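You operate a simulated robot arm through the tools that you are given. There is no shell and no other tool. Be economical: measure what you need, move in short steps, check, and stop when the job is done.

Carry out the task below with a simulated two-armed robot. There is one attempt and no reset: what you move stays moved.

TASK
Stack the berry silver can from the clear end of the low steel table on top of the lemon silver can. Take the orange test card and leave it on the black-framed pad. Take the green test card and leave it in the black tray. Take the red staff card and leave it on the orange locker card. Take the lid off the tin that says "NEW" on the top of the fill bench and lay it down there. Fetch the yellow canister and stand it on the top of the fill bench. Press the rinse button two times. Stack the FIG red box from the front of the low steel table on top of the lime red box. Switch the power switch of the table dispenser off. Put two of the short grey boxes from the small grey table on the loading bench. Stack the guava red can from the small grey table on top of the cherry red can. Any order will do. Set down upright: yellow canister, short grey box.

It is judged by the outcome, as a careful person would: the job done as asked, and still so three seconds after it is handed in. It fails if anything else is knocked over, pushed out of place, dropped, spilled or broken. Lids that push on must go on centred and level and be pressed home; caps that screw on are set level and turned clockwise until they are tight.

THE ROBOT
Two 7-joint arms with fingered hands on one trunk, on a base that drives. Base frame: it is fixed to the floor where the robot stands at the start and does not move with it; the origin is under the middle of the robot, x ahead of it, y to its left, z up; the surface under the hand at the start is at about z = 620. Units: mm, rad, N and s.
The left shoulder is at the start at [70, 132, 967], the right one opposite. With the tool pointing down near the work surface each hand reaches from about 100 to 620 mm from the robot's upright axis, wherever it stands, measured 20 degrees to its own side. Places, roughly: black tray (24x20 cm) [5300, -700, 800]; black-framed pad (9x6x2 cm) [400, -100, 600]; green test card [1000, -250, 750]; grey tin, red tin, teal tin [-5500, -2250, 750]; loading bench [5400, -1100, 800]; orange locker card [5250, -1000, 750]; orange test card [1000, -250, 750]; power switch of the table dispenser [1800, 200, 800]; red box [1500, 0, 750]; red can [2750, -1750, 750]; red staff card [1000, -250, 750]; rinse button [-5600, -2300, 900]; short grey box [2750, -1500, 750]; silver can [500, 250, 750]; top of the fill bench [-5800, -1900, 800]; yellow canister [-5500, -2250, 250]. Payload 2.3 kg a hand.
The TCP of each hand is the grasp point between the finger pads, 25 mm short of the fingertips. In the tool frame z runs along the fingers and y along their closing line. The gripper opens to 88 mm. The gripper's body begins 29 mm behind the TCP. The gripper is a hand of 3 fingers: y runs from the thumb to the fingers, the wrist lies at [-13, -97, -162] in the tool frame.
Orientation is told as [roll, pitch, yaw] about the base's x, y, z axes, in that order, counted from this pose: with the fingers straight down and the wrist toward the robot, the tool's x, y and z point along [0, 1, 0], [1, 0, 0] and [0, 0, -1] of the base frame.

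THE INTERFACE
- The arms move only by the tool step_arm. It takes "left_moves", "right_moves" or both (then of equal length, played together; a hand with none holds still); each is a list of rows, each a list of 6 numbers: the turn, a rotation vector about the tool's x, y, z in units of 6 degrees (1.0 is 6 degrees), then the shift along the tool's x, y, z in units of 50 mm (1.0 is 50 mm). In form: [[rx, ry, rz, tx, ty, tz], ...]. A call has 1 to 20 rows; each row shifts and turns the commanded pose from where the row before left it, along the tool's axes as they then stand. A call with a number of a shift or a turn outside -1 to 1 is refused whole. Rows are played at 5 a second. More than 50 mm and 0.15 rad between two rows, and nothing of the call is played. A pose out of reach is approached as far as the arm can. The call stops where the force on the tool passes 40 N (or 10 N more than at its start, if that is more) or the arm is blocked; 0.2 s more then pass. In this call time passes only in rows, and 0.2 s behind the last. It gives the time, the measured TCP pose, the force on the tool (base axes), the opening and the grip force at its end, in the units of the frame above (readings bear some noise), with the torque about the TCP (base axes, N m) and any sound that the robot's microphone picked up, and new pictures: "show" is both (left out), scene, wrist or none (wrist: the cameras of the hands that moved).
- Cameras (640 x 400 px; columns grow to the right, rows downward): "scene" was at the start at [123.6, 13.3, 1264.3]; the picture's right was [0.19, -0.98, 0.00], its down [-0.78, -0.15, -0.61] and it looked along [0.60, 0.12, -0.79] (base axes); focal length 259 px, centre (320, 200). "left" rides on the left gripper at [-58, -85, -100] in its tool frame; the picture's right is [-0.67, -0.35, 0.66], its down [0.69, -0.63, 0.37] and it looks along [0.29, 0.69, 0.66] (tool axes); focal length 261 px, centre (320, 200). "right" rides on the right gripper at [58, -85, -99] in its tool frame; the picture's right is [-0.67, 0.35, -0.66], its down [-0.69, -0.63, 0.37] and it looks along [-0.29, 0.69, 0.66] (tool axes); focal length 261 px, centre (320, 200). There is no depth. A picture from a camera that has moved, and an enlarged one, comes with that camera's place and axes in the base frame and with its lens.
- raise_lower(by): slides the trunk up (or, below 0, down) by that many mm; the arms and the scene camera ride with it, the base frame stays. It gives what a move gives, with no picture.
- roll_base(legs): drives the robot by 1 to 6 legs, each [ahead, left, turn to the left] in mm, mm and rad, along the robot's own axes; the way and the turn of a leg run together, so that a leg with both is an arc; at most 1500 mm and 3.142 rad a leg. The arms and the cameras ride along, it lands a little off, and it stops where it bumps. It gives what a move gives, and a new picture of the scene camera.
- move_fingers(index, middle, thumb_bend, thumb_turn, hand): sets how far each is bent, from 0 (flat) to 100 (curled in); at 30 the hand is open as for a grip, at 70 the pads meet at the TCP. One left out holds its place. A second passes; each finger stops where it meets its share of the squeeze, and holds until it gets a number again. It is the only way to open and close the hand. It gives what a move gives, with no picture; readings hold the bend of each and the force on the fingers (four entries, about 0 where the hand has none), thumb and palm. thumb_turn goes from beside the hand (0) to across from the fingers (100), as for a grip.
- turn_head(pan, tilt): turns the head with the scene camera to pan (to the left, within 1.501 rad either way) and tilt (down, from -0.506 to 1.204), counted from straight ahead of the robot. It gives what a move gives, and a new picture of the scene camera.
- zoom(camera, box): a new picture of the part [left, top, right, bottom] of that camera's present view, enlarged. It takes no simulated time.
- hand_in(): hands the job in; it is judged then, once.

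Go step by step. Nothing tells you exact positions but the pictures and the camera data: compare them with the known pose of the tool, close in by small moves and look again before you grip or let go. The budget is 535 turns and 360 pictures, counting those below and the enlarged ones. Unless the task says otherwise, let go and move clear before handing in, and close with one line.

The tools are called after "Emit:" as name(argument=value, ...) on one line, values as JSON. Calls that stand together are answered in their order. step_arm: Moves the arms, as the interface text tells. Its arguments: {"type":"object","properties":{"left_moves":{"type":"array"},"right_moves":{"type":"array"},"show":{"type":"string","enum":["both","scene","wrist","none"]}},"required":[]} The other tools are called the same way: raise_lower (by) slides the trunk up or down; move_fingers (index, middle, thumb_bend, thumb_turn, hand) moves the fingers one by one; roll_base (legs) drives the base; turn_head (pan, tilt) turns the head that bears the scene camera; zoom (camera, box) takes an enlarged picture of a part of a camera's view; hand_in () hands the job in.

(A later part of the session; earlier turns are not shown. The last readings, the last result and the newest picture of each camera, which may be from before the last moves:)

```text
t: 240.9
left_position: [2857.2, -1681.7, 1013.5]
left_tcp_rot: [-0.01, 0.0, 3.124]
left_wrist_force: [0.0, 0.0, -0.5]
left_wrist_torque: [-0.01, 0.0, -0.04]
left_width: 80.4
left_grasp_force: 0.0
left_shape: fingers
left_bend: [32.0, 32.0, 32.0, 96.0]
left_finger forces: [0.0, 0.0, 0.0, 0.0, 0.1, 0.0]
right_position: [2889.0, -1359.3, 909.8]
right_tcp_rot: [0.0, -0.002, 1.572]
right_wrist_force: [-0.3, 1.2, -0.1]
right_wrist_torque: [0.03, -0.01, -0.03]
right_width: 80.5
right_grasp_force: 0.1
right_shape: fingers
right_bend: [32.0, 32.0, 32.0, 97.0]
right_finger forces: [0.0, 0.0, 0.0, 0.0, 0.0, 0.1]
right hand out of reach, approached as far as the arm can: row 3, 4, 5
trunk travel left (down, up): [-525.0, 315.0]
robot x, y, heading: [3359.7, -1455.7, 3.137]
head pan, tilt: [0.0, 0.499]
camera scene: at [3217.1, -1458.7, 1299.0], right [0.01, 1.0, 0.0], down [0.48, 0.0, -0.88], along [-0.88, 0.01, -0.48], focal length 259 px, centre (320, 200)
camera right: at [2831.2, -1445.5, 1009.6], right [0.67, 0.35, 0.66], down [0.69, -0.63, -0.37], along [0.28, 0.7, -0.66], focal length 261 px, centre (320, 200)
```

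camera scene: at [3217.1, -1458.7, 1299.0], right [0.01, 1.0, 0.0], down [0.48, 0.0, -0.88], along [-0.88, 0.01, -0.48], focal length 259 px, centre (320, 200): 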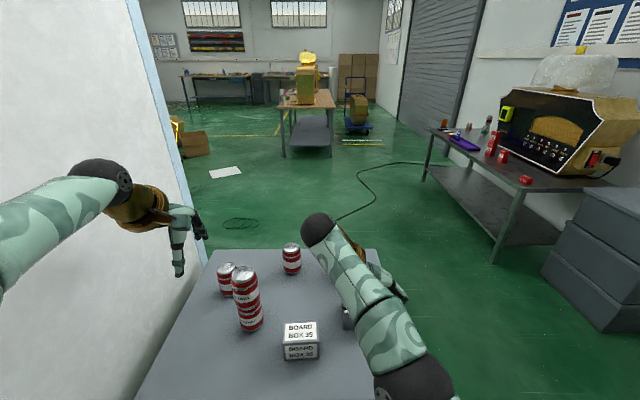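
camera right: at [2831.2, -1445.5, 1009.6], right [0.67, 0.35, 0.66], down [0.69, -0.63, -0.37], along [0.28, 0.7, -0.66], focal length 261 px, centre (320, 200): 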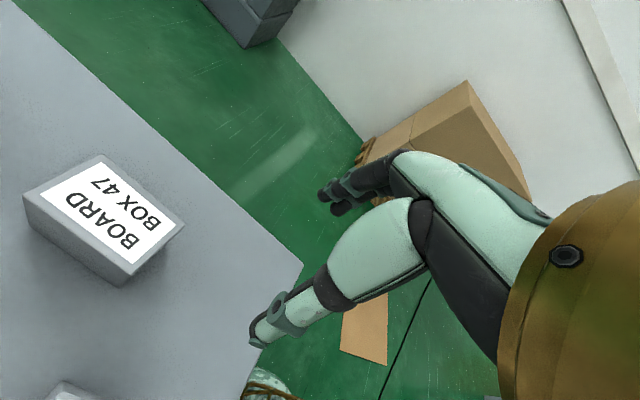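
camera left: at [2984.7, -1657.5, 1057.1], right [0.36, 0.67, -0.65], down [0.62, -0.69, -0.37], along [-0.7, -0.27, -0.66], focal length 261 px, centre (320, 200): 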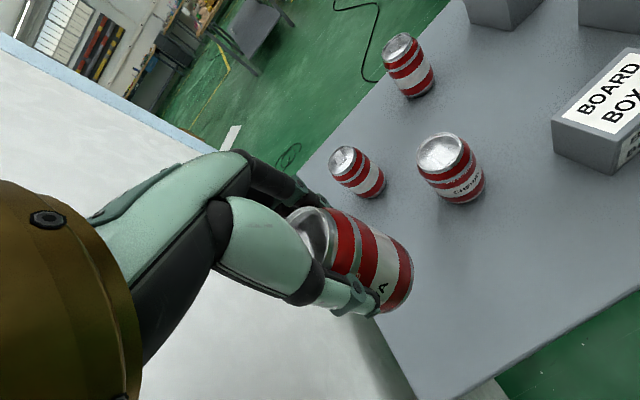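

Out of reach that way. I'll take BOX 35 with the left hand from here, and later BOX 47 from the table's +y side. First turn the right hand back to its normal down pose and clear it away to the right.

Emit:
step_arm(right_moves=[[0, 0, -1, -0.4, 0.4, -0.4], [0, 0, -1, -0.4, 0.4, -0.4], [0, 0, -1, -0.3, 0.3, 0], [0, 0, -1, 0, 0, 0], [0, 0, -1, 0, 0, 0], [0, 0, -1, 0, 0, 0], [0, 0, -1, 0, 0, 0], [0, 0, -1, 0, 0, 0], [0, 0, -1, 0, 0, 0], [0, 0, -1, 0, 0, 0], [0, 0, -1, 0, 0, 0], [0, 0, -1, 0, 0, 0], [0, 0, -1, 0, 0, 0], [0, 0, -1, 0, 0, 0], [0, 0, -1, 0, 0, 0]], show="none")

Emit:
step_arm(left_moves=[[0, 0, 0, -0.9, -0.1, 0.1], [0, 0, 0, -0.9, -0.1, 0.1], [0, 0, 0, -0.9, -0.1, 0.1], [0, 0, 0, -0.9, -0.1, 0.1], [0, 0, 0, -0.2, -0.06, 0.9], [0, 0, 0, 0, 0, 0.9]], show="both")

```text
t: 244.1
left_position: [2859.7, -1681.0, 1013.5]
left_tcp_rot: [-0.01, 0.0, 3.123]
left_wrist_force: [-1.0, -1.0, 0.3]
left_wrist_torque: [-0.01, -0.01, 0.0]
left_width: 80.4
left_grasp_force: 0.1
left_shape: fingers
left_bend: [32.0, 32.0, 32.0, 96.0]
left_finger forces: [0.1, 0.1, 0.1, 0.0, 0.0, 0.0]
right_position: [2849.4, -1398.1, 1050.1]
right_tcp_rot: [-0.001, 0.001, 3.038]
right_wrist_force: [-0.2, -0.2, -0.4]
right_wrist_torque: [-0.03, 0.02, -0.03]
right_width: 80.6
right_grasp_force: 0.0
right_shape: fingers
right_bend: [32.0, 32.0, 32.0, 97.0]
right_finger forces: [0.1, 0.1, 0.0, 0.1, 0.0, 0.0]
right hand out of reach, approached as far as the arm can: row 1, 2, 3, 4, 5, 6, 7, 8, 9, 10, 11, 12, 13, 14, 15
trunk travel left (down, up): [-525.0, 315.0]
robot x, y, heading: [3357.4, -1457.0, 3.134]
head pan, tilt: [0.0, 0.499]
```

```text
t: 245.5
left_position: [2886.7, -1491.2, 911.2]
left_tcp_rot: [-0.022, -0.008, 3.126]
left_wrist_force: [-1.0, -0.2, 0.2]
left_wrist_torque: [0.0, -0.01, 0.02]
left_width: 80.4
left_grasp_force: 0.1
left_shape: fingers
left_bend: [32.0, 32.0, 32.0, 96.0]
left_finger forces: [0.1, 0.1, 0.1, 0.1, 0.1, 0.0]
right_position: [2849.0, -1398.4, 1049.2]
right_tcp_rot: [0.0, 0.005, 3.038]
right_wrist_force: [0.4, 0.1, 0.4]
right_wrist_torque: [0.01, 0.01, 0.02]
right_width: 80.3
right_grasp_force: 0.0
right_shape: fingers
right_bend: [32.0, 32.0, 32.0, 97.0]
right_finger forces: [0.0, 0.1, 0.0, 0.0, 0.0, 0.0]
trunk travel left (down, up): [-525.0, 315.0]
robot x, y, heading: [3361.2, -1458.9, 3.136]
head pan, tilt: [0.0, 0.499]
camera scene: at [3217.3, -1458.3, 1299.0], right [0.01, 1.0, 0.0], down [0.48, 0.0, -0.88], along [-0.88, 0.01, -0.48], focal length 259 px, centre (320, 200)
camera left: at [2974.2, -1436.9, 1010.9], right [0.36, 0.68, -0.64], down [0.62, -0.69, -0.39], along [-0.7, -0.26, -0.66], focal length 261 px, centre (320, 200)
```

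scene: 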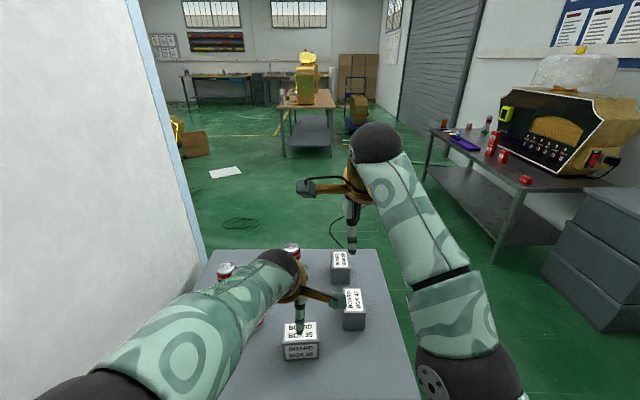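
left: 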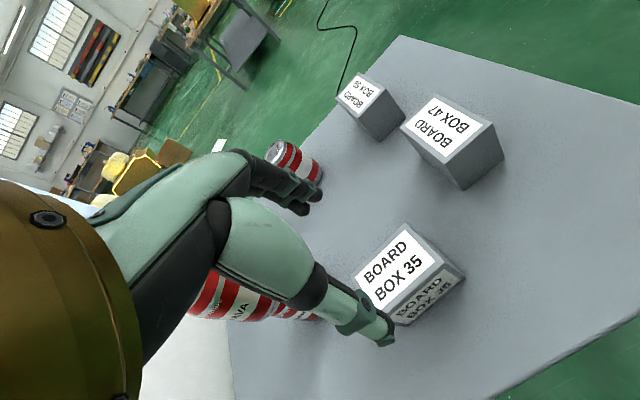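

Box 35 centre ≈ [2880, −1489]. Align and lower to z≈786.

Emit:
step_arm(left_moves=[[0, 0, 0, -0.04, 0.12, 0.8], [0, 0, 0, 0, 0, 0.9], [0, 0, 0, 0, 0, 0.8]], show="wrist")

```text
t: 246.3
left_position: [2876.8, -1486.2, 781.9]
left_tcp_rot: [-0.018, 0.001, 3.131]
left_wrist_force: [-0.3, -0.7, 1.3]
left_wrist_torque: [0.03, 0.03, 0.0]
left_width: 80.7
left_grasp_force: 0.5
left_shape: fingers
left_bend: [32.0, 32.0, 32.0, 96.0]
left_finger forces: [0.6, 0.0, 0.0, 0.0, 0.0, 0.0]
right_position: [2849.7, -1397.8, 1051.2]
right_tcp_rot: [-0.002, 0.003, 3.037]
right_wrist_force: [-0.4, -0.3, -0.1]
right_wrist_torque: [-0.02, 0.0, 0.04]
right_width: 80.5
right_grasp_force: 0.0
right_shape: fingers
right_bend: [32.0, 32.0, 32.0, 97.0]
right_finger forces: [0.1, 0.0, 0.0, 0.1, 0.0, 0.0]
trunk travel left (down, up): [-525.0, 315.0]
robot x, y, heading: [3355.8, -1459.0, 3.135]
head pan, tilt: [0.0, 0.499]
camera left: at [2963.3, -1431.6, 882.7], right [0.36, 0.68, -0.64], down [0.62, -0.69, -0.38], along [-0.7, -0.27, -0.67], focal length 261 px, centre (320, 200)
```

left: 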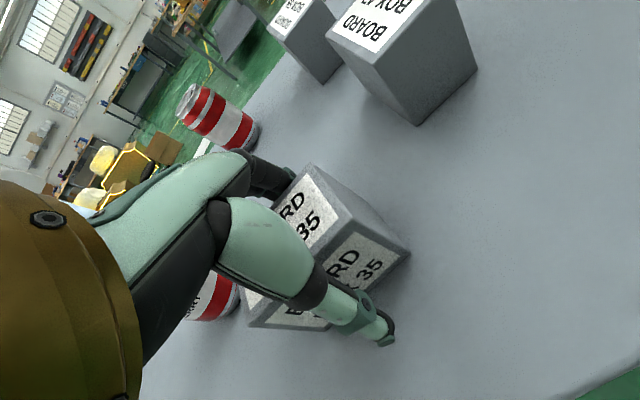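

Emit:
move_fingers(hand="left", index=70, middle=70, thumb_bend=70)

Emit:
step_arm(left_moves=[[0, 0, 0, 0, 0, -0.3], [0, 0, 0, 0, 0, -0.9], [0, 0, 0, 0, 0, -0.9], [0, 0, 0, 0, 0, -0.9]], show="both")

```text
t: 247.3
left_position: [2878.1, -1488.0, 783.0]
left_tcp_rot: [-0.016, 0.001, 3.131]
left_wrist_force: [-0.7, -0.9, 0.5]
left_wrist_torque: [-0.04, 0.09, 0.03]
left_width: 43.4
left_grasp_force: 23.4
left_shape: fingers
left_bend: [48.0, 54.0, 54.0, 98.0]
left_finger forces: [14.7, 8.6, 0.0, 0.0, 22.9, 0.0]
right_position: [2850.3, -1398.5, 1051.3]
right_tcp_rot: [-0.002, 0.003, 3.039]
right_wrist_force: [0.9, 0.4, 0.1]
right_wrist_torque: [0.0, -0.03, -0.04]
right_width: 80.6
right_grasp_force: 0.2
right_shape: fingers
right_bend: [32.0, 32.0, 32.0, 97.0]
right_finger forces: [0.0, 0.0, 0.1, 0.0, 0.1, 0.1]
trunk travel left (down, up): [-525.0, 315.0]
robot x, y, heading: [3362.4, -1455.7, 3.138]
head pan, tilt: [0.0, 0.499]
```

```text
t: 248.3
left_position: [2880.4, -1485.7, 934.8]
left_tcp_rot: [-0.007, -0.001, 3.121]
left_wrist_force: [0.2, 1.0, -1.5]
left_wrist_torque: [0.0, -0.02, 0.0]
left_width: 43.0
left_grasp_force: 22.6
left_shape: fingers
left_bend: [48.0, 54.0, 54.0, 98.0]
left_finger forces: [13.6, 8.2, 0.0, 0.0, 22.2, 0.0]
right_position: [2848.9, -1399.1, 1051.0]
right_tcp_rot: [-0.003, 0.002, 3.036]
right_wrist_force: [0.2, -0.1, 0.3]
right_wrist_torque: [0.01, 0.0, 0.03]
right_width: 80.6
right_grasp_force: 0.0
right_shape: fingers
right_bend: [32.0, 32.0, 32.0, 97.0]
right_finger forces: [0.0, 0.0, 0.1, 0.0, 0.1, 0.0]
trunk travel left (down, up): [-525.0, 315.0]
robot x, y, heading: [3359.4, -1457.6, 3.13]
head pan, tilt: [0.0, 0.499]
camera scene: at [3218.2, -1458.4, 1299.1], right [0.01, 1.0, 0.0], down [0.48, 0.0, -0.88], along [-0.88, 0.01, -0.48], focal length 259 px, centre (320, 200)
camera left: at [2967.4, -1431.4, 1033.9], right [0.36, 0.67, -0.65], down [0.62, -0.69, -0.37], along [-0.7, -0.27, -0.66], focal length 261 px, centre (320, 200)
```

scene: 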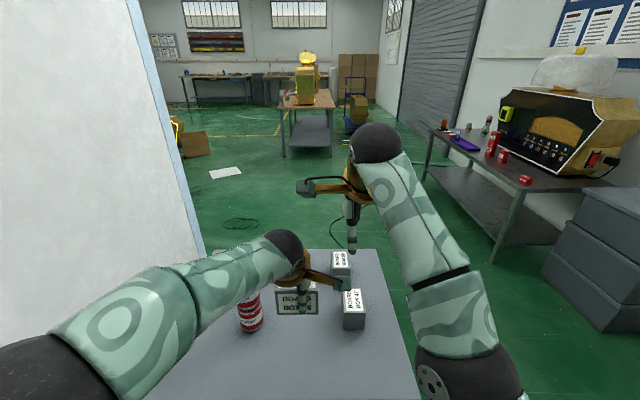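
left: 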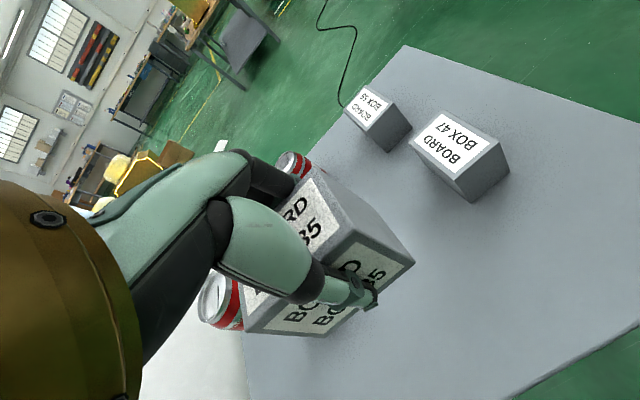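

Box 35 is held. I'll pull the left hand back and up, then use the right hand (opened wider) to grip BOX 47 along its 72 mm length.

Emit:
step_arm(left_moves=[[0, 0, 0, 0, -0.5, -0.6], [0, 0, 0, 0, -0.6, -0.5], [0, 0, 0, 0, -0.5, 0]], show="none")

Emit:
move_fingers(hand="right", index=22, middle=22, thumb_bend=22)

Emit:
step_arm(right_moves=[[0, 0, -0.9, -0.2, 0.5, 0.6], [0, 0, 0, -0.2, 0.5, 0.8], [0, 0, 0, 0, 0, 0.9], [0, 0, 0, 0, 0, 0.7]], show="both")

```text
t: 249.1
left_position: [2959.8, -1490.2, 989.0]
left_tcp_rot: [-0.011, 0.001, 3.123]
left_wrist_force: [-0.3, 0.1, -2.0]
left_wrist_torque: [0.03, -0.02, 0.03]
left_width: 42.9
left_grasp_force: 21.7
left_shape: fingers
left_bend: [48.0, 54.0, 54.0, 98.0]
left_finger forces: [13.4, 8.2, 0.0, 0.1, 21.9, 0.0]
right_position: [2848.4, -1399.7, 1050.8]
right_tcp_rot: [-0.002, 0.001, 3.039]
right_wrist_force: [-1.1, -0.6, -0.2]
right_wrist_torque: [0.01, -0.01, 0.02]
right_width: 80.3
right_grasp_force: 0.1
right_shape: fingers
right_bend: [32.0, 32.0, 32.0, 97.0]
right_finger forces: [0.1, 0.1, 0.0, 0.0, 0.1, 0.1]
trunk travel left (down, up): [-525.0, 315.0]
robot x, y, heading: [3359.1, -1456.5, 3.132]
head pan, tilt: [0.0, 0.499]
```

```text
t: 250.1
left_position: [2959.8, -1490.3, 988.9]
left_tcp_rot: [-0.01, 0.0, 3.123]
left_wrist_force: [-0.4, -0.8, -2.0]
left_wrist_torque: [0.0, 0.01, -0.01]
left_width: 43.3
left_grasp_force: 21.8
left_shape: fingers
left_bend: [48.0, 54.0, 54.0, 98.0]
left_finger forces: [13.5, 8.2, 0.1, 0.0, 21.9, 0.0]
right_position: [2848.9, -1399.2, 1050.7]
right_tcp_rot: [-0.002, 0.002, 3.037]
right_wrist_force: [-0.4, -0.1, -0.4]
right_wrist_torque: [-0.01, 0.04, 0.04]
right_width: 99.6
right_grasp_force: 0.0
right_shape: fingers
right_bend: [22.0, 22.0, 22.0, 97.0]
right_finger forces: [0.0, 0.0, 0.0, 0.0, 0.0, 0.0]
trunk travel left (down, up): [-525.0, 315.0]
robot x, y, heading: [3357.1, -1458.5, 3.136]
head pan, tilt: [0.0, 0.499]
```

```text
t: 251.1
left_position: [2960.2, -1489.4, 987.6]
left_tcp_rot: [-0.009, 0.0, 3.122]
left_wrist_force: [-0.4, 0.6, -1.9]
left_wrist_torque: [0.0, 0.01, 0.01]
left_width: 43.1
left_grasp_force: 21.8
left_shape: fingers
left_bend: [48.0, 54.0, 54.0, 98.0]
left_finger forces: [13.6, 8.2, 0.0, 0.0, 21.9, 0.0]
right_position: [2777.5, -1380.0, 915.5]
right_tcp_rot: [-0.001, 0.003, 3.131]
right_wrist_force: [-0.8, 0.0, 0.0]
right_wrist_torque: [-0.01, 0.01, 0.0]
right_width: 99.8
right_grasp_force: 0.1
right_shape: fingers
right_bend: [22.0, 22.0, 22.0, 97.0]
right_finger forces: [0.1, 0.1, 0.0, 0.0, 0.1, 0.0]
right hand out of reach, approached as far as the arm can: row 3, 4
trunk travel left (down, up): [-525.0, 315.0]
robot x, y, heading: [3361.1, -1457.2, 3.131]
head pan, tilt: [0.0, 0.499]
camera scene: at [3216.6, -1458.2, 1298.9], right [0.01, 1.0, 0.0], down [0.48, 0.0, -0.88], along [-0.88, 0.01, -0.48], focal length 259 px, centre (320, 200)
camera right: at [2861.5, -1439.3, 1015.0], right [-0.34, 0.67, 0.66], down [0.64, 0.68, -0.36], along [-0.69, 0.29, -0.66], focal length 261 px, centre (320, 200)
```

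scene: 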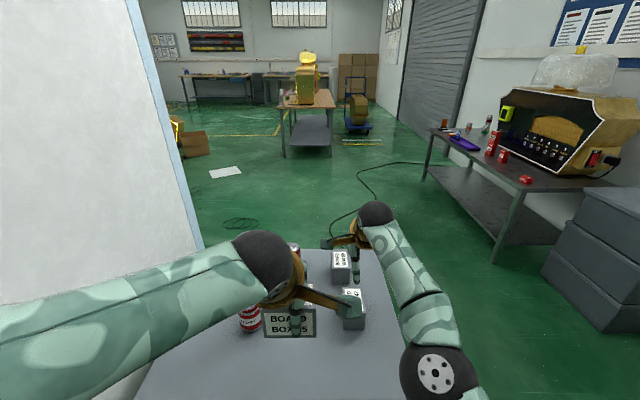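
right: 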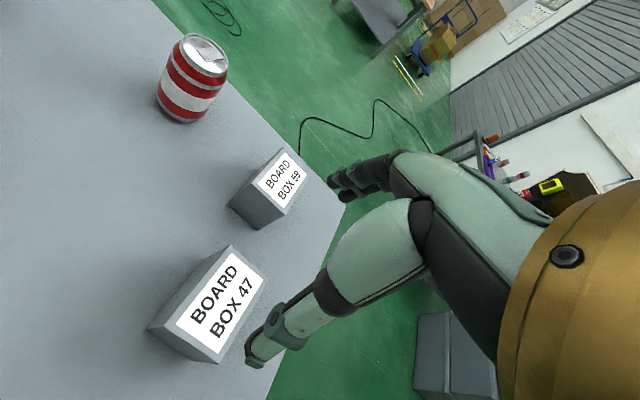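

Emit:
roll_base(legs=[[25, 0, 0]])

Emit:
step_arm(right_moves=[[0, 0, 0, -0.06, -0.5, 0.3], [0, 0, 0, 0, -0.42, 0.5], [0, 0, 0, 0, 0, 0.6]], show="wrist")

```text
t: 251.9
left_position: [2937.5, -1488.4, 989.6]
left_tcp_rot: [-0.008, -0.004, 3.123]
left_wrist_force: [-0.1, -0.7, -1.9]
left_wrist_torque: [0.01, 0.0, -0.03]
left_width: 43.2
left_grasp_force: 21.8
left_shape: fingers
left_bend: [48.0, 54.0, 54.0, 98.0]
left_finger forces: [13.5, 8.2, 0.1, 0.0, 21.9, 0.1]
right_position: [2756.0, -1378.9, 918.4]
right_tcp_rot: [-0.001, -0.001, 3.131]
right_wrist_force: [0.2, 1.0, 0.3]
right_wrist_torque: [-0.03, 0.02, 0.02]
right_width: 99.8
right_grasp_force: 0.1
right_shape: fingers
right_bend: [22.0, 22.0, 22.0, 97.0]
right_finger forces: [0.0, 0.0, 0.1, 0.1, 0.0, 0.0]
trunk travel left (down, up): [-525.0, 315.0]
robot x, y, heading: [3337.1, -1456.5, 3.135]
head pan, tilt: [0.0, 0.499]
camera scene: at [3195.7, -1458.3, 1299.4], right [0.01, 1.0, 0.0], down [0.48, 0.0, -0.88], along [-0.88, 0.01, -0.48], focal length 259 px, centre (320, 200)
```

scene: 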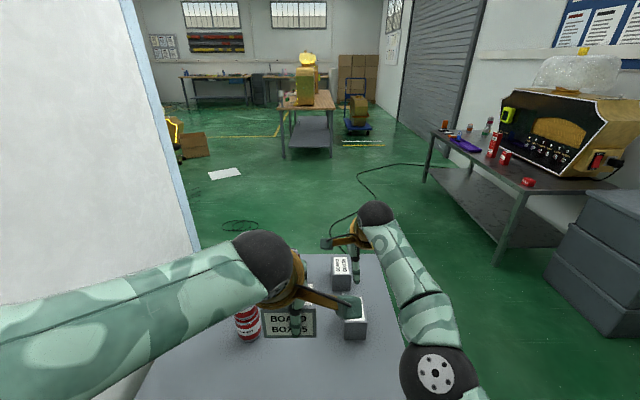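

```text
t: 252.7
left_position: [2934.6, -1488.7, 989.4]
left_tcp_rot: [-0.01, 0.0, 3.123]
left_wrist_force: [-1.1, -0.8, -1.7]
left_wrist_torque: [0.01, 0.04, 0.01]
left_width: 43.2
left_grasp_force: 21.7
left_shape: fingers
left_bend: [48.0, 54.0, 54.0, 98.0]
left_finger forces: [13.5, 8.2, 0.0, 0.1, 22.0, 0.1]
right_position: [2745.5, -1383.6, 874.6]
right_tcp_rot: [-0.002, 0.006, 3.131]
right_wrist_force: [1.1, 0.6, 0.1]
right_wrist_torque: [0.0, 0.02, 0.0]
right_width: 99.7
right_grasp_force: 0.0
right_shape: fingers
right_bend: [22.0, 22.0, 22.0, 97.0]
right_finger forces: [0.0, 0.0, 0.0, 0.1, 0.1, 0.0]
right hand out of reach, approached as far as the arm can: row 1, 2, 3
trunk travel left (down, up): [-525.0, 315.0]
robot x, y, heading: [3336.1, -1459.5, 3.135]
head pan, tilt: [0.0, 0.499]
camera right: at [2829.6, -1444.4, 974.3], right [-0.34, 0.67, 0.66], down [0.64, 0.68, -0.36], along [-0.69, 0.29, -0.66], focal length 261 px, centre (320, 200)
```

right: 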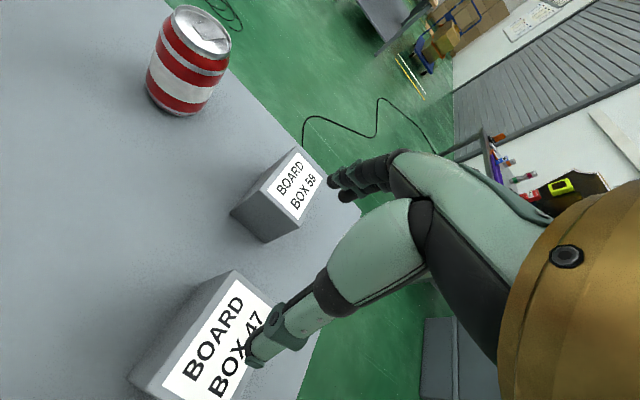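

The right arm is in an awkward configuration (it drifted forward). Raise it first, then pull it back.

Emit:
step_arm(right_moves=[[0, 0, 0, 0, 0, -0.9], [0, 0, 0, 0, 0, -0.9], [0, 0, 0, 0, -0.5, -0.6], [0, 0, 0, 0, -0.9, 0], [0, 0, 0, 0, -0.9, 0], [0, 0, 0, 0, -0.9, 0]], show="scene")

```text
t: 254.1
left_position: [2935.5, -1489.3, 988.0]
left_tcp_rot: [-0.008, -0.001, 3.123]
left_wrist_force: [-0.2, -0.3, -1.6]
left_wrist_torque: [0.04, 0.01, 0.01]
left_width: 43.1
left_grasp_force: 21.7
left_shape: fingers
left_bend: [48.0, 54.0, 54.0, 98.0]
left_finger forces: [13.4, 8.4, 0.0, 0.0, 21.9, 0.0]
right_position: [2794.1, -1396.7, 1005.7]
right_tcp_rot: [-0.001, 0.004, 3.13]
right_wrist_force: [-0.5, -0.7, 0.5]
right_wrist_torque: [-0.01, 0.0, 0.01]
right_width: 99.6
right_grasp_force: 0.1
right_shape: fingers
right_bend: [22.0, 22.0, 22.0, 97.0]
right_finger forces: [0.1, 0.0, 0.0, 0.0, 0.0, 0.0]
right hand out of reach, approached as far as the arm can: row 1, 2, 3, 4, 5, 6
trunk travel left (down, up): [-525.0, 315.0]
robot x, y, heading: [3334.2, -1456.3, 3.132]
head pan, tilt: [0.0, 0.499]
camera scene: at [3193.2, -1458.4, 1299.0], right [0.01, 1.0, 0.0], down [0.48, 0.0, -0.88], along [-0.88, 0.01, -0.48], focal length 259 px, centre (320, 200)
```

scene: 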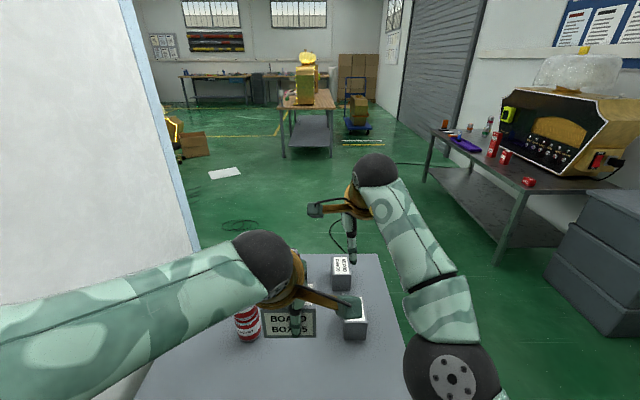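

I'll unwind: yaw back to sideways closing, then to horizontal, retracting as I go, and then take the known good path to pointing down.

Emit:
step_arm(right_moves=[[0, 0, 1, 0, 0, 0], [0, 0, 1, 0, 0, 0], [0, 0, 1, 0, 0, 0], [0, 0, 1, 0, 0, 0], [0, 0, 1, 0, 0, 0], [0, 0, 1, 0, 0, 0], [0, 0, 1, 0, 0, 0], [0, 0, 1, 0, 0, 0], [0, 0, 1, 0, 0, 0], [0, 0, 1, 0, 0, 0], [0, 0, 1, 0, 0, 0], [0, 0, 1, 0, 0, 0], [0, 0, 1, 0, 0, 0], [0, 0, 1, 0, 0, 0], [0, 0, 1, -0.5, 0, 0], [0, 0, 0, -0.9, 0.2, 0], [0, 0, 0, -0.9, 0.2, 0], [0, 0, 0, -0.9, 0.2, 0]], show="scene")

```text
t: 257.7
left_position: [2939.0, -1487.7, 987.5]
left_tcp_rot: [0.014, 0.005, 3.095]
left_wrist_force: [1.0, -5.4, -5.0]
left_wrist_torque: [0.31, 0.49, -0.54]
left_width: 43.1
left_grasp_force: 21.8
left_shape: fingers
left_bend: [48.0, 54.0, 54.0, 98.0]
left_finger forces: [13.5, 8.3, 0.1, 0.0, 22.0, 0.0]
right_position: [2999.2, -1340.6, 998.9]
right_tcp_rot: [0.017, 0.005, 1.544]
right_wrist_force: [-0.5, 4.9, 4.4]
right_wrist_torque: [-0.79, -0.27, 0.07]
right_width: 99.8
right_grasp_force: 0.1
right_shape: fingers
right_bend: [22.0, 22.0, 22.0, 98.0]
right_finger forces: [0.0, 0.0, 0.0, 0.0, 0.1, 0.1]
right hand out of reach, approached as far as the arm can: row 2, 3, 4, 5, 6, 7, 8, 9, 10, 11, 12, 13, 14
trunk travel left (down, up): [-525.0, 315.0]
robot x, y, heading: [3336.0, -1456.8, 3.13]
head pan, tilt: [0.0, 0.499]
stopped in row 18 (left hand): the force on the tool passed its limit at 125 N (the readings are from after the stop); the commanded pose is now the measured one
camera scene: at [3193.8, -1457.2, 1299.1], right [0.01, 1.0, 0.0], down [0.48, 0.0, -0.88], along [-0.88, 0.01, -0.48], focal length 259 px, centre (320, 200)
```

scene: 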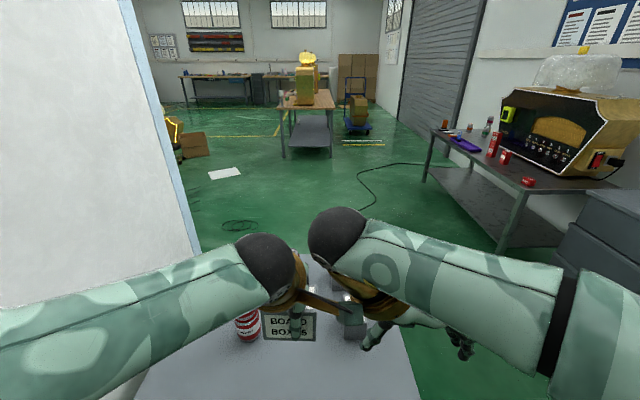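

The right wrist brushed the left hand; the box is still held. Move the right hand away to the right, then turn to horizontal.

Emit:
step_arm(right_moves=[[0, 0, 0, 0, 0.6, 0], [0, 0, 0, 0, 0.8, 0], [0, 0, 0, -0.3, 0.6, 0]], show="none")

Emit:
step_arm(right_moves=[[0, 1, 0, 0, 0, 0], [0, 1, 0, 0, 0, 0], [0, 1, 0, 0, 0, 0], [0, 1, 0, 0, 0, 0], [0, 1, 0, 0, 0, 0], [0, 1, 0, 0, 0, 0], [0, 1, 0, 0, 0, 0], [0, 1, 0, 0, 0, 0], [0, 1, 0, 0, 0, 0], [0, 1, 0, 0, 0, 0], [0, 1, 0, 0, 0, 0], [0, 1, 0, 0, 0, 0], [0, 1, 0, 0, 0, 0], [0, 1, 0, 0, 0, 0], [0, 1, 0, 0, 0, 0]], show="scene")

```text
t: 258.5
left_position: [2939.3, -1486.0, 987.1]
left_tcp_rot: [0.012, 0.001, 3.094]
left_wrist_force: [0.4, 0.6, -1.1]
left_wrist_torque: [0.0, 0.01, -0.02]
left_width: 43.1
left_grasp_force: 21.6
left_shape: fingers
left_bend: [48.0, 54.0, 54.0, 98.0]
left_finger forces: [13.5, 8.2, 0.1, 0.0, 22.0, 0.0]
right_position: [3015.1, -1240.5, 996.8]
right_tcp_rot: [0.017, 0.002, 1.546]
right_wrist_force: [0.7, -0.4, -0.4]
right_wrist_torque: [0.0, 0.02, -0.01]
right_width: 99.7
right_grasp_force: 0.2
right_shape: fingers
right_bend: [22.0, 22.0, 22.0, 98.0]
right_finger forces: [0.0, 0.0, 0.0, 0.0, 0.0, 0.0]
trunk travel left (down, up): [-525.0, 315.0]
robot x, y, heading: [3334.8, -1454.6, 3.133]
head pan, tilt: [0.0, 0.499]
```

```text
t: 261.7
left_position: [2938.2, -1488.9, 986.3]
left_tcp_rot: [0.013, 0.004, 3.094]
left_wrist_force: [-0.5, -0.9, -1.8]
left_wrist_torque: [0.02, 0.04, -0.01]
left_width: 43.0
left_grasp_force: 22.0
left_shape: fingers
left_bend: [48.0, 54.0, 54.0, 98.0]
left_finger forces: [13.4, 8.2, 0.0, 0.0, 22.0, 0.0]
right_position: [2967.4, -1276.7, 1031.6]
right_tcp_rot: [1.586, 0.004, 1.544]
right_wrist_force: [0.4, 0.8, -0.2]
right_wrist_torque: [0.02, 0.01, -0.03]
right_width: 100.1
right_grasp_force: 0.1
right_shape: fingers
right_bend: [22.0, 22.0, 22.0, 98.0]
right_finger forces: [0.0, 0.0, 0.0, 0.0, 0.0, 0.0]
right hand out of reach, approached as far as the arm can: row 9, 10, 11, 12, 13, 14, 15
trunk travel left (down, up): [-525.0, 315.0]
robot x, y, heading: [3333.3, -1459.7, 3.131]
head pan, tilt: [0.0, 0.499]
camera scene: at [3192.6, -1458.6, 1299.0], right [0.01, 1.0, 0.0], down [0.48, 0.0, -0.88], along [-0.88, 0.01, -0.48], focal length 259 px, centre (320, 200)
```

scene: 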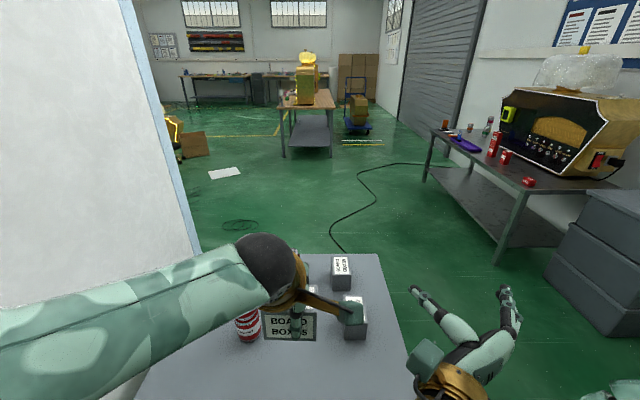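

Emit:
step_arm(right_moves=[[0, 0, 0, -0.8, -0.2, 0], [0, 0, 0, -0.8, -0.2, 0], [0, 0, 0, -0.8, -0.2, 0], [0, 0, 0, -0.6, -0.2, 0]], show="none")

Emit:
step_arm(right_moves=[[0.82, -0.82, -0.82, 0.3, 0, 0], [0.82, -0.82, -0.82, 0.3, 0, 0], [0.82, -0.82, -0.82, 0, 0, 0], [0.82, -0.82, -0.82, 0, 0, 0], [0.82, -0.82, -0.82, 0, 0, 0], [0.82, -0.82, -0.82, 0, 0, 0], [0.82, -0.82, -0.82, 0, 0, 0], [0.82, -0.82, -0.82, 0, 0, 0], [0.82, -0.82, -0.82, 0, 0, 0], [0.82, -0.82, -0.82, 0, 0, 0], [0.82, -0.82, -0.82, 0, 0, 0], [0.82, -0.82, -0.82, 0, 0, 0], [0.82, -0.82, -0.82, 0, 0, 0], [0.82, -0.82, -0.82, 0, 0, 0], [0.07, -0.07, -0.07, 0, 0, 0]], show="scene")

```text
t: 262.7
left_position: [2937.5, -1488.5, 986.0]
left_tcp_rot: [0.013, 0.004, 3.093]
left_wrist_force: [0.3, -0.7, -1.9]
left_wrist_torque: [-0.01, -0.03, -0.01]
left_width: 43.2
left_grasp_force: 21.6
left_shape: fingers
left_bend: [48.0, 54.0, 54.0, 98.0]
left_finger forces: [13.4, 8.2, 0.0, 0.0, 22.1, 0.0]
right_position: [2964.7, -1317.8, 880.5]
right_tcp_rot: [1.588, 0.004, 1.545]
right_wrist_force: [0.1, 0.2, 0.5]
right_wrist_torque: [0.01, 0.02, -0.01]
right_width: 99.6
right_grasp_force: 0.0
right_shape: fingers
right_bend: [22.0, 22.0, 22.0, 98.0]
right_finger forces: [0.0, 0.0, 0.0, 0.0, 0.1, 0.1]
trunk travel left (down, up): [-525.0, 315.0]
robot x, y, heading: [3336.1, -1459.2, 3.133]
head pan, tilt: [0.0, 0.499]
```

```text
t: 265.9
left_position: [2939.0, -1488.5, 988.3]
left_tcp_rot: [0.01, 0.005, 3.094]
left_wrist_force: [0.0, 0.0, -1.4]
left_wrist_torque: [0.04, 0.02, -0.02]
left_width: 43.2
left_grasp_force: 21.7
left_shape: fingers
left_bend: [48.0, 54.0, 54.0, 98.0]
left_finger forces: [13.5, 8.2, 0.1, 0.1, 21.9, 0.0]
right_position: [2928.2, -1347.2, 902.5]
right_tcp_rot: [0.004, -0.018, 3.119]
right_wrist_force: [1.1, 0.4, 0.1]
right_wrist_torque: [0.03, 0.05, 0.01]
right_width: 99.6
right_grasp_force: 0.0
right_shape: fingers
right_bend: [22.0, 22.0, 22.0, 98.0]
right_finger forces: [0.0, 0.1, 0.1, 0.1, 0.0, 0.0]
right hand out of reach, approached as far as the arm can: row 3, 4, 5, 6
trunk travel left (down, up): [-525.0, 315.0]
robot x, y, heading: [3333.8, -1456.4, 3.132]
head pan, tilt: [0.0, 0.499]
camera scene: at [3193.4, -1458.9, 1299.1], right [0.01, 1.0, 0.0], down [0.48, 0.0, -0.88], along [-0.88, 0.01, -0.48], focal length 259 px, centre (320, 200)
```

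scene: 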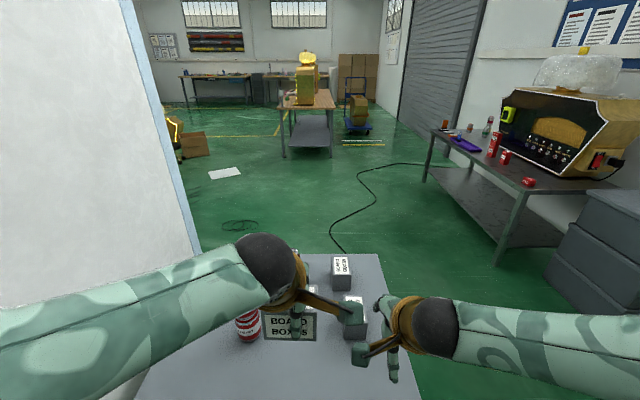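

Good configuration again. Move over BOX 47.

Emit:
step_arm(right_moves=[[0, 0, 0, 0.1, 0.85, 0], [0, 0, 0, 0.2, 0.85, 0], [0, 0, 0, 0.3, 0.85, 0.2]], show="wrist")

```text
t: 266.7
left_position: [2936.8, -1489.6, 986.0]
left_tcp_rot: [0.012, 0.005, 3.095]
left_wrist_force: [-0.9, -0.2, -1.7]
left_wrist_torque: [-0.01, 0.03, 0.0]
left_width: 43.3
left_grasp_force: 22.5
left_shape: fingers
left_bend: [48.0, 54.0, 54.0, 98.0]
left_finger forces: [13.5, 8.2, 0.0, 0.1, 22.0, 0.0]
right_position: [2797.5, -1374.0, 893.0]
right_tcp_rot: [0.001, -0.01, 3.119]
right_wrist_force: [0.3, 0.7, -0.4]
right_wrist_torque: [0.01, -0.05, -0.02]
right_width: 99.4
right_grasp_force: 0.0
right_shape: fingers
right_bend: [22.0, 22.0, 22.0, 98.0]
right_finger forces: [0.0, 0.0, 0.1, 0.0, 0.1, 0.0]
trunk travel left (down, up): [-525.0, 315.0]
robot x, y, heading: [3332.4, -1456.8, 3.133]
head pan, tilt: [0.0, 0.499]
camera right: at [2882.5, -1434.5, 990.5], right [-0.33, 0.68, 0.66], down [0.64, 0.67, -0.37], along [-0.69, 0.3, -0.65], focal length 261 px, centre (320, 200)
```

right: 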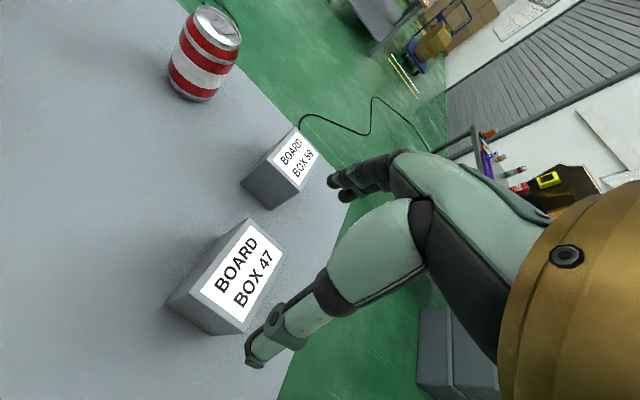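

Emit:
step_arm(right_moves=[[0, 0, 0, 0.08, -0.1, 0.7], [0, 0, 0, 0, 0, 0.8], [0, 0, 0, 0, 0, 0.64]], show="wrist")

```text
t: 267.5
left_position: [2939.3, -1488.9, 987.2]
left_tcp_rot: [0.012, 0.002, 3.094]
left_wrist_force: [0.4, 0.5, -0.7]
left_wrist_torque: [0.03, 0.0, 0.01]
left_width: 43.3
left_grasp_force: 21.7
left_shape: fingers
left_bend: [48.0, 54.0, 54.0, 98.0]
left_finger forces: [13.5, 8.2, 0.1, 0.0, 22.0, 0.0]
right_position: [2802.2, -1376.6, 785.9]
right_tcp_rot: [0.005, -0.015, 3.117]
right_wrist_force: [-0.2, 0.0, 2.9]
right_wrist_torque: [-0.02, 0.07, 0.02]
right_width: 101.1
right_grasp_force: 1.6
right_shape: fingers
right_bend: [21.0, 22.0, 22.0, 98.0]
right_finger forces: [2.2, 0.0, 0.1, 0.0, 0.6, 0.0]
trunk travel left (down, up): [-525.0, 315.0]
robot x, y, heading: [3336.5, -1458.3, 3.135]
head pan, tilt: [0.0, 0.499]
camera right: at [2887.0, -1437.7, 884.4], right [-0.32, 0.68, 0.66], down [0.64, 0.67, -0.38], along [-0.7, 0.3, -0.65], focal length 261 px, centre (320, 200)
```

right: 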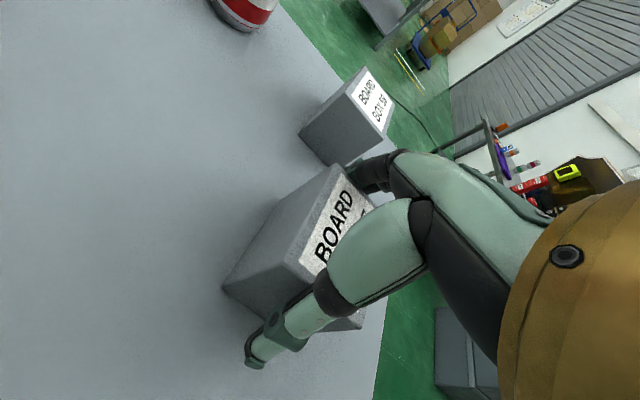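

Emit:
step_arm(right_moves=[[0, 0, 0, 0, 0, -0.12]], show="none")

Emit:
move_fingers(hand="right", index=65, middle=65, thumb_bend=65)

Emit:
step_arm(right_moves=[[0, 0, 0, 0, 0, -0.3], [0, 0, 0, 0, 0, -0.8], [0, 0, 0, 0, 0, -0.9], [0, 0, 0, 0, -0.3, -0.9]], show="both")

```text
t: 267.9
left_position: [2938.4, -1488.2, 986.5]
left_tcp_rot: [0.009, 0.004, 3.093]
left_wrist_force: [-0.3, 0.1, -1.6]
left_wrist_torque: [0.03, 0.01, -0.01]
left_width: 43.0
left_grasp_force: 21.1
left_shape: fingers
left_bend: [48.0, 54.0, 54.0, 98.0]
left_finger forces: [13.4, 8.2, 0.0, 0.0, 21.9, 0.0]
right_position: [2800.9, -1376.5, 791.0]
right_tcp_rot: [0.004, -0.013, 3.119]
right_wrist_force: [0.1, -0.2, 0.6]
right_wrist_torque: [-0.01, 0.01, 0.0]
right_width: 100.4
right_grasp_force: 0.0
right_shape: fingers
right_bend: [22.0, 22.0, 22.0, 98.0]
right_finger forces: [0.1, 0.0, 0.0, 0.1, 0.1, 0.0]
trunk travel left (down, up): [-525.0, 315.0]
robot x, y, heading: [3337.6, -1460.4, 3.135]
head pan, tilt: [0.0, 0.499]
```

```text
t: 268.9
left_position: [2940.4, -1488.5, 987.0]
left_tcp_rot: [0.01, 0.0, 3.096]
left_wrist_force: [0.5, -0.5, -0.3]
left_wrist_torque: [-0.01, 0.01, 0.02]
left_width: 42.9
left_grasp_force: 21.2
left_shape: fingers
left_bend: [48.0, 54.0, 54.0, 98.0]
left_finger forces: [13.5, 8.2, 0.0, 0.0, 22.0, 0.1]
right_position: [2803.6, -1375.9, 793.5]
right_tcp_rot: [0.004, -0.016, 3.118]
right_wrist_force: [0.6, 1.4, 5.3]
right_wrist_torque: [0.0, 0.17, 0.0]
right_width: 76.9
right_grasp_force: 28.3
right_shape: fingers
right_bend: [25.0, 40.0, 49.0, 96.0]
right_finger forces: [16.7, 9.9, 0.0, 0.0, 29.4, 0.0]
trunk travel left (down, up): [-525.0, 315.0]
robot x, y, heading: [3336.7, -1458.2, 3.133]
head pan, tilt: [0.0, 0.499]
```

```text
t: 269.9
left_position: [2938.4, -1488.6, 988.7]
left_tcp_rot: [0.01, 0.003, 3.093]
left_wrist_force: [0.6, -0.5, -1.7]
left_wrist_torque: [0.0, 0.03, 0.02]
left_width: 43.3
left_grasp_force: 21.5
left_shape: fingers
left_bend: [48.0, 54.0, 54.0, 98.0]
left_finger forces: [13.5, 8.2, 0.0, 0.0, 22.0, 0.0]
right_position: [2823.5, -1378.8, 938.4]
right_tcp_rot: [0.003, -0.016, 3.117]
right_wrist_force: [0.2, 0.0, -1.7]
right_wrist_torque: [0.01, 0.02, 0.0]
right_width: 76.1
right_grasp_force: 25.7
right_shape: fingers
right_bend: [25.0, 41.0, 51.0, 96.0]
right_finger forces: [15.6, 9.1, 0.1, 0.0, 26.8, 0.0]
trunk travel left (down, up): [-525.0, 315.0]
robot x, y, heading: [3334.4, -1459.8, 3.132]
head pan, tilt: [0.0, 0.499]
camera scene: at [3194.2, -1458.3, 1299.1], right [0.01, 1.0, 0.0], down [0.48, 0.0, -0.88], along [-0.88, 0.01, -0.48], focal length 259 px, centre (320, 200)
camera right: at [2908.9, -1439.1, 1035.7], right [-0.32, 0.68, 0.66], down [0.64, 0.67, -0.38], along [-0.7, 0.3, -0.65], focal length 261 px, centre (320, 200)
```

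scene: 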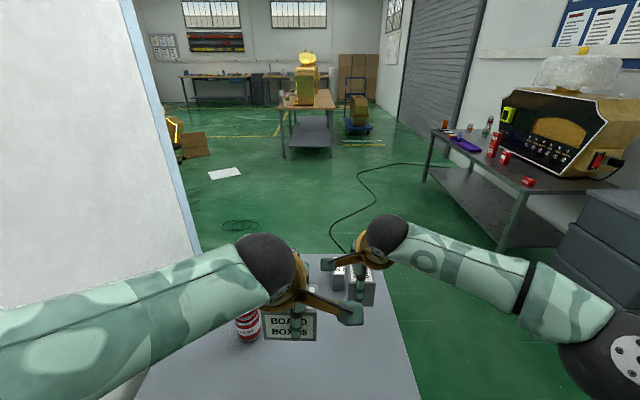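
right: 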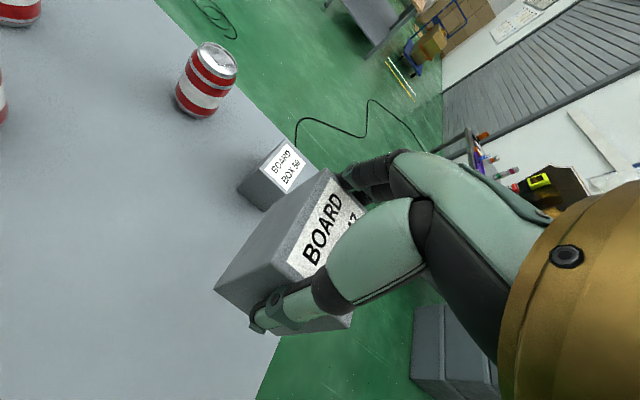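

Both boxes are held. Raise the right, back off, turn clockwise and return to the bench by the same route.

Emit:
step_arm(right_moves=[[0, 0, 0, 0, -0.4, -0.8], [0, 0, 0, 0, -0.4, -0.6]], show="none")

Emit:
roll_base(legs=[[-120, 0, 0], [0, -200, 0], [0, 0, -3.13], [0, -130, 0], [1180, 0, 0]])

Emit:
turn_head(pan=0.1, tilt=0.65)

```text
t: 270.5
left_position: [2940.0, -1488.1, 987.0]
left_tcp_rot: [0.012, 0.003, 3.094]
left_wrist_force: [-0.5, 0.6, -1.2]
left_wrist_torque: [0.0, 0.04, 0.01]
left_width: 43.2
left_grasp_force: 21.6
left_shape: fingers
left_bend: [48.0, 54.0, 54.0, 98.0]
left_finger forces: [13.4, 8.2, 0.0, 0.1, 22.1, 0.0]
right_position: [2864.2, -1377.8, 1009.3]
right_tcp_rot: [0.003, -0.016, 3.117]
right_wrist_force: [0.3, -1.0, -1.5]
right_wrist_torque: [0.01, -0.01, -0.01]
right_width: 76.0
right_grasp_force: 25.6
right_shape: fingers
right_bend: [25.0, 41.0, 51.0, 96.0]
right_finger forces: [15.2, 9.0, 0.1, 0.0, 26.3, 0.0]
trunk travel left (down, up): [-525.0, 315.0]
robot x, y, heading: [3334.8, -1455.5, 3.127]
head pan, tilt: [0.0, 0.499]
```

```text
t: 286.9
left_position: [5041.6, -1407.5, 987.4]
left_tcp_rot: [0.012, 0.003, -0.079]
left_wrist_force: [0.1, 0.6, -2.1]
left_wrist_torque: [-0.01, -0.02, 0.02]
left_width: 42.4
left_grasp_force: 19.4
left_shape: fingers
left_bend: [48.0, 54.0, 54.0, 98.0]
left_finger forces: [11.5, 7.8, 0.0, 0.1, 19.5, 0.0]
right_position: [5114.5, -1520.3, 1006.6]
right_tcp_rot: [0.004, -0.013, -0.056]
right_wrist_force: [0.3, -0.1, -1.4]
right_wrist_torque: [0.0, 0.0, -0.02]
right_width: 74.9
right_grasp_force: 23.4
right_shape: fingers
right_bend: [25.0, 41.0, 52.0, 96.0]
right_finger forces: [13.6, 8.5, 0.0, 0.0, 24.0, 0.0]
trunk travel left (down, up): [-525.0, 315.0]
robot x, y, heading: [4647.2, -1428.3, -0.041]
head pan, tilt: [0.0, 0.499]
camera scene: at [4786.4, -1432.1, 1299.0], right [-0.04, -1.0, 0.0], down [-0.48, 0.02, -0.88], along [0.88, -0.03, -0.48], focal length 259 px, centre (320, 200)
```

scene: 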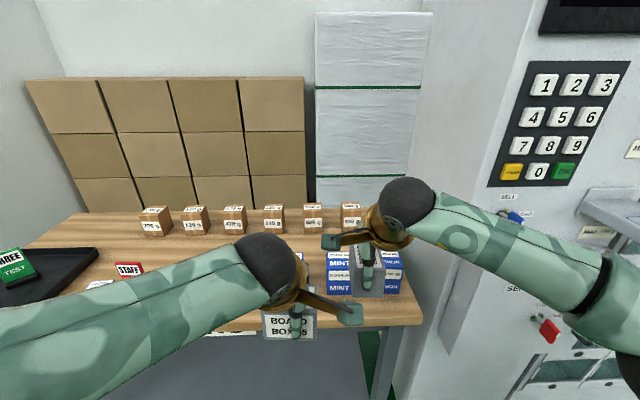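

```text
t: 287.6
left_position: [5042.4, -1407.3, 988.4]
left_tcp_rot: [0.008, 0.003, -0.078]
left_wrist_force: [0.0, 0.6, -1.7]
left_wrist_torque: [0.02, -0.01, -0.01]
left_width: 42.9
left_grasp_force: 19.1
left_shape: fingers
left_bend: [48.0, 54.0, 54.0, 98.0]
left_finger forces: [11.6, 7.7, 0.1, 0.1, 19.5, 0.1]
right_position: [5115.6, -1521.5, 1006.3]
right_tcp_rot: [0.003, -0.014, -0.055]
right_wrist_force: [-0.7, 0.2, -1.2]
right_wrist_torque: [-0.02, 0.02, 0.01]
right_width: 74.7
right_grasp_force: 22.8
right_shape: fingers
right_bend: [25.0, 41.0, 52.0, 96.0]
right_finger forces: [13.6, 8.6, 0.0, 0.0, 23.9, 0.0]
trunk travel left (down, up): [-525.0, 315.0]
robot x, y, heading: [4646.4, -1424.4, -0.04]
head pan, tilt: [0.099, 0.649]
camera scene: at [4782.3, -1423.4, 1285.6], right [0.06, -1.0, 0.0], down [-0.6, -0.04, -0.8], along [0.79, 0.05, -0.6], focal length 259 px, centre (320, 200)
```

scene: 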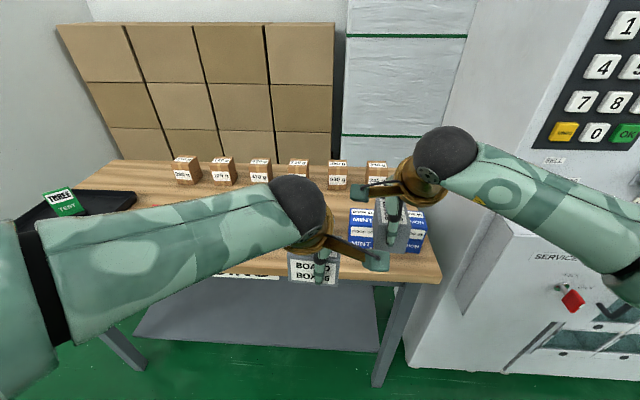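

Emit:
roll_base(legs=[[0, 480, 0.04]])

Emit:
roll_base(legs=[[170, 0, 0]])

```text
t: 290.4
left_position: [5052.2, -914.4, 986.8]
left_tcp_rot: [0.01, 0.004, -0.041]
left_wrist_force: [0.7, -0.5, -0.1]
left_wrist_torque: [-0.01, 0.02, -0.02]
left_width: 42.3
left_grasp_force: 19.8
left_shape: fingers
left_bend: [48.0, 54.0, 54.0, 98.0]
left_finger forces: [11.4, 7.9, 0.0, 0.1, 19.5, 0.0]
right_position: [5127.0, -1024.5, 1007.0]
right_tcp_rot: [0.002, -0.015, -0.019]
right_wrist_force: [-0.5, 0.5, -1.0]
right_wrist_torque: [-0.03, -0.01, -0.02]
right_width: 74.5
right_grasp_force: 23.2
right_shape: fingers
right_bend: [25.0, 41.0, 52.0, 96.0]
right_finger forces: [13.6, 8.6, 0.0, 0.0, 23.9, 0.0]
trunk travel left (down, up): [-525.0, 315.0]
robot x, y, heading: [4655.9, -947.7, -0.004]
head pan, tilt: [0.099, 0.649]
camera scene: at [4792.2, -939.5, 1285.6], right [0.1, -1.0, 0.0], down [-0.6, -0.06, -0.8], along [0.79, 0.08, -0.61], focal length 259 px, centre (320, 200)
```

scene: 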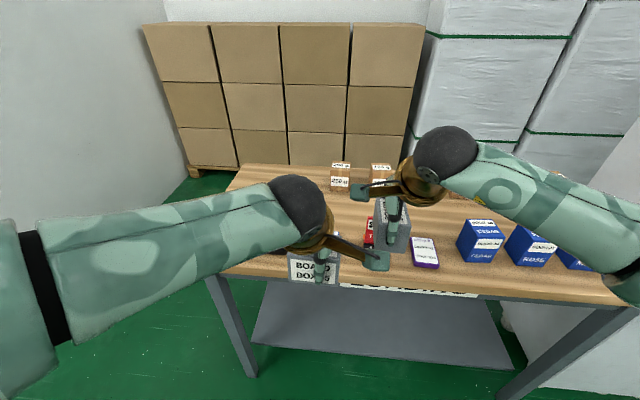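

```text
t: 291.9
left_position: [5218.0, -914.7, 987.9]
left_tcp_rot: [0.011, 0.004, -0.042]
left_wrist_force: [-0.7, -0.7, -1.9]
left_wrist_torque: [-0.01, 0.02, 0.0]
left_width: 42.6
left_grasp_force: 20.0
left_shape: fingers
left_bend: [48.0, 54.0, 54.0, 98.0]
left_finger forces: [11.6, 7.8, 0.1, 0.0, 19.6, 0.0]
right_position: [5294.8, -1025.5, 1006.7]
right_tcp_rot: [0.003, -0.017, -0.022]
right_wrist_force: [0.1, -0.2, -1.3]
right_wrist_torque: [-0.01, 0.03, -0.02]
right_width: 74.8
right_grasp_force: 23.0
right_shape: fingers
right_bend: [25.0, 41.0, 52.0, 96.0]
right_finger forces: [13.7, 8.5, 0.0, 0.0, 24.0, 0.0]
trunk travel left (down, up): [-525.0, 315.0]
robot x, y, heading: [4823.7, -943.1, 0.002]
head pan, tilt: [0.099, 0.649]
camera scene: at [4959.1, -939.6, 1285.7], right [0.1, -1.0, 0.0], down [-0.6, -0.06, -0.8], along [0.79, 0.08, -0.6], focal length 259 px, centre (320, 200)
```

scene: 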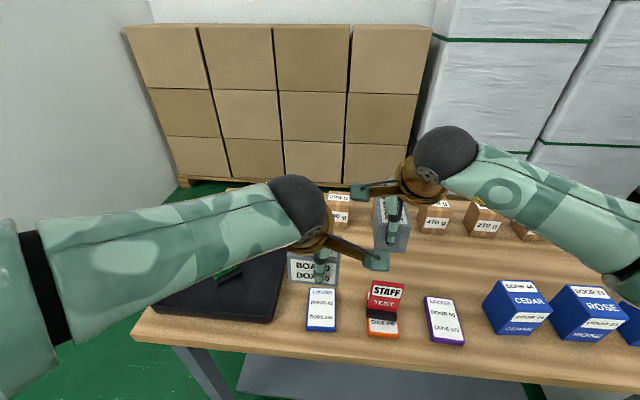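

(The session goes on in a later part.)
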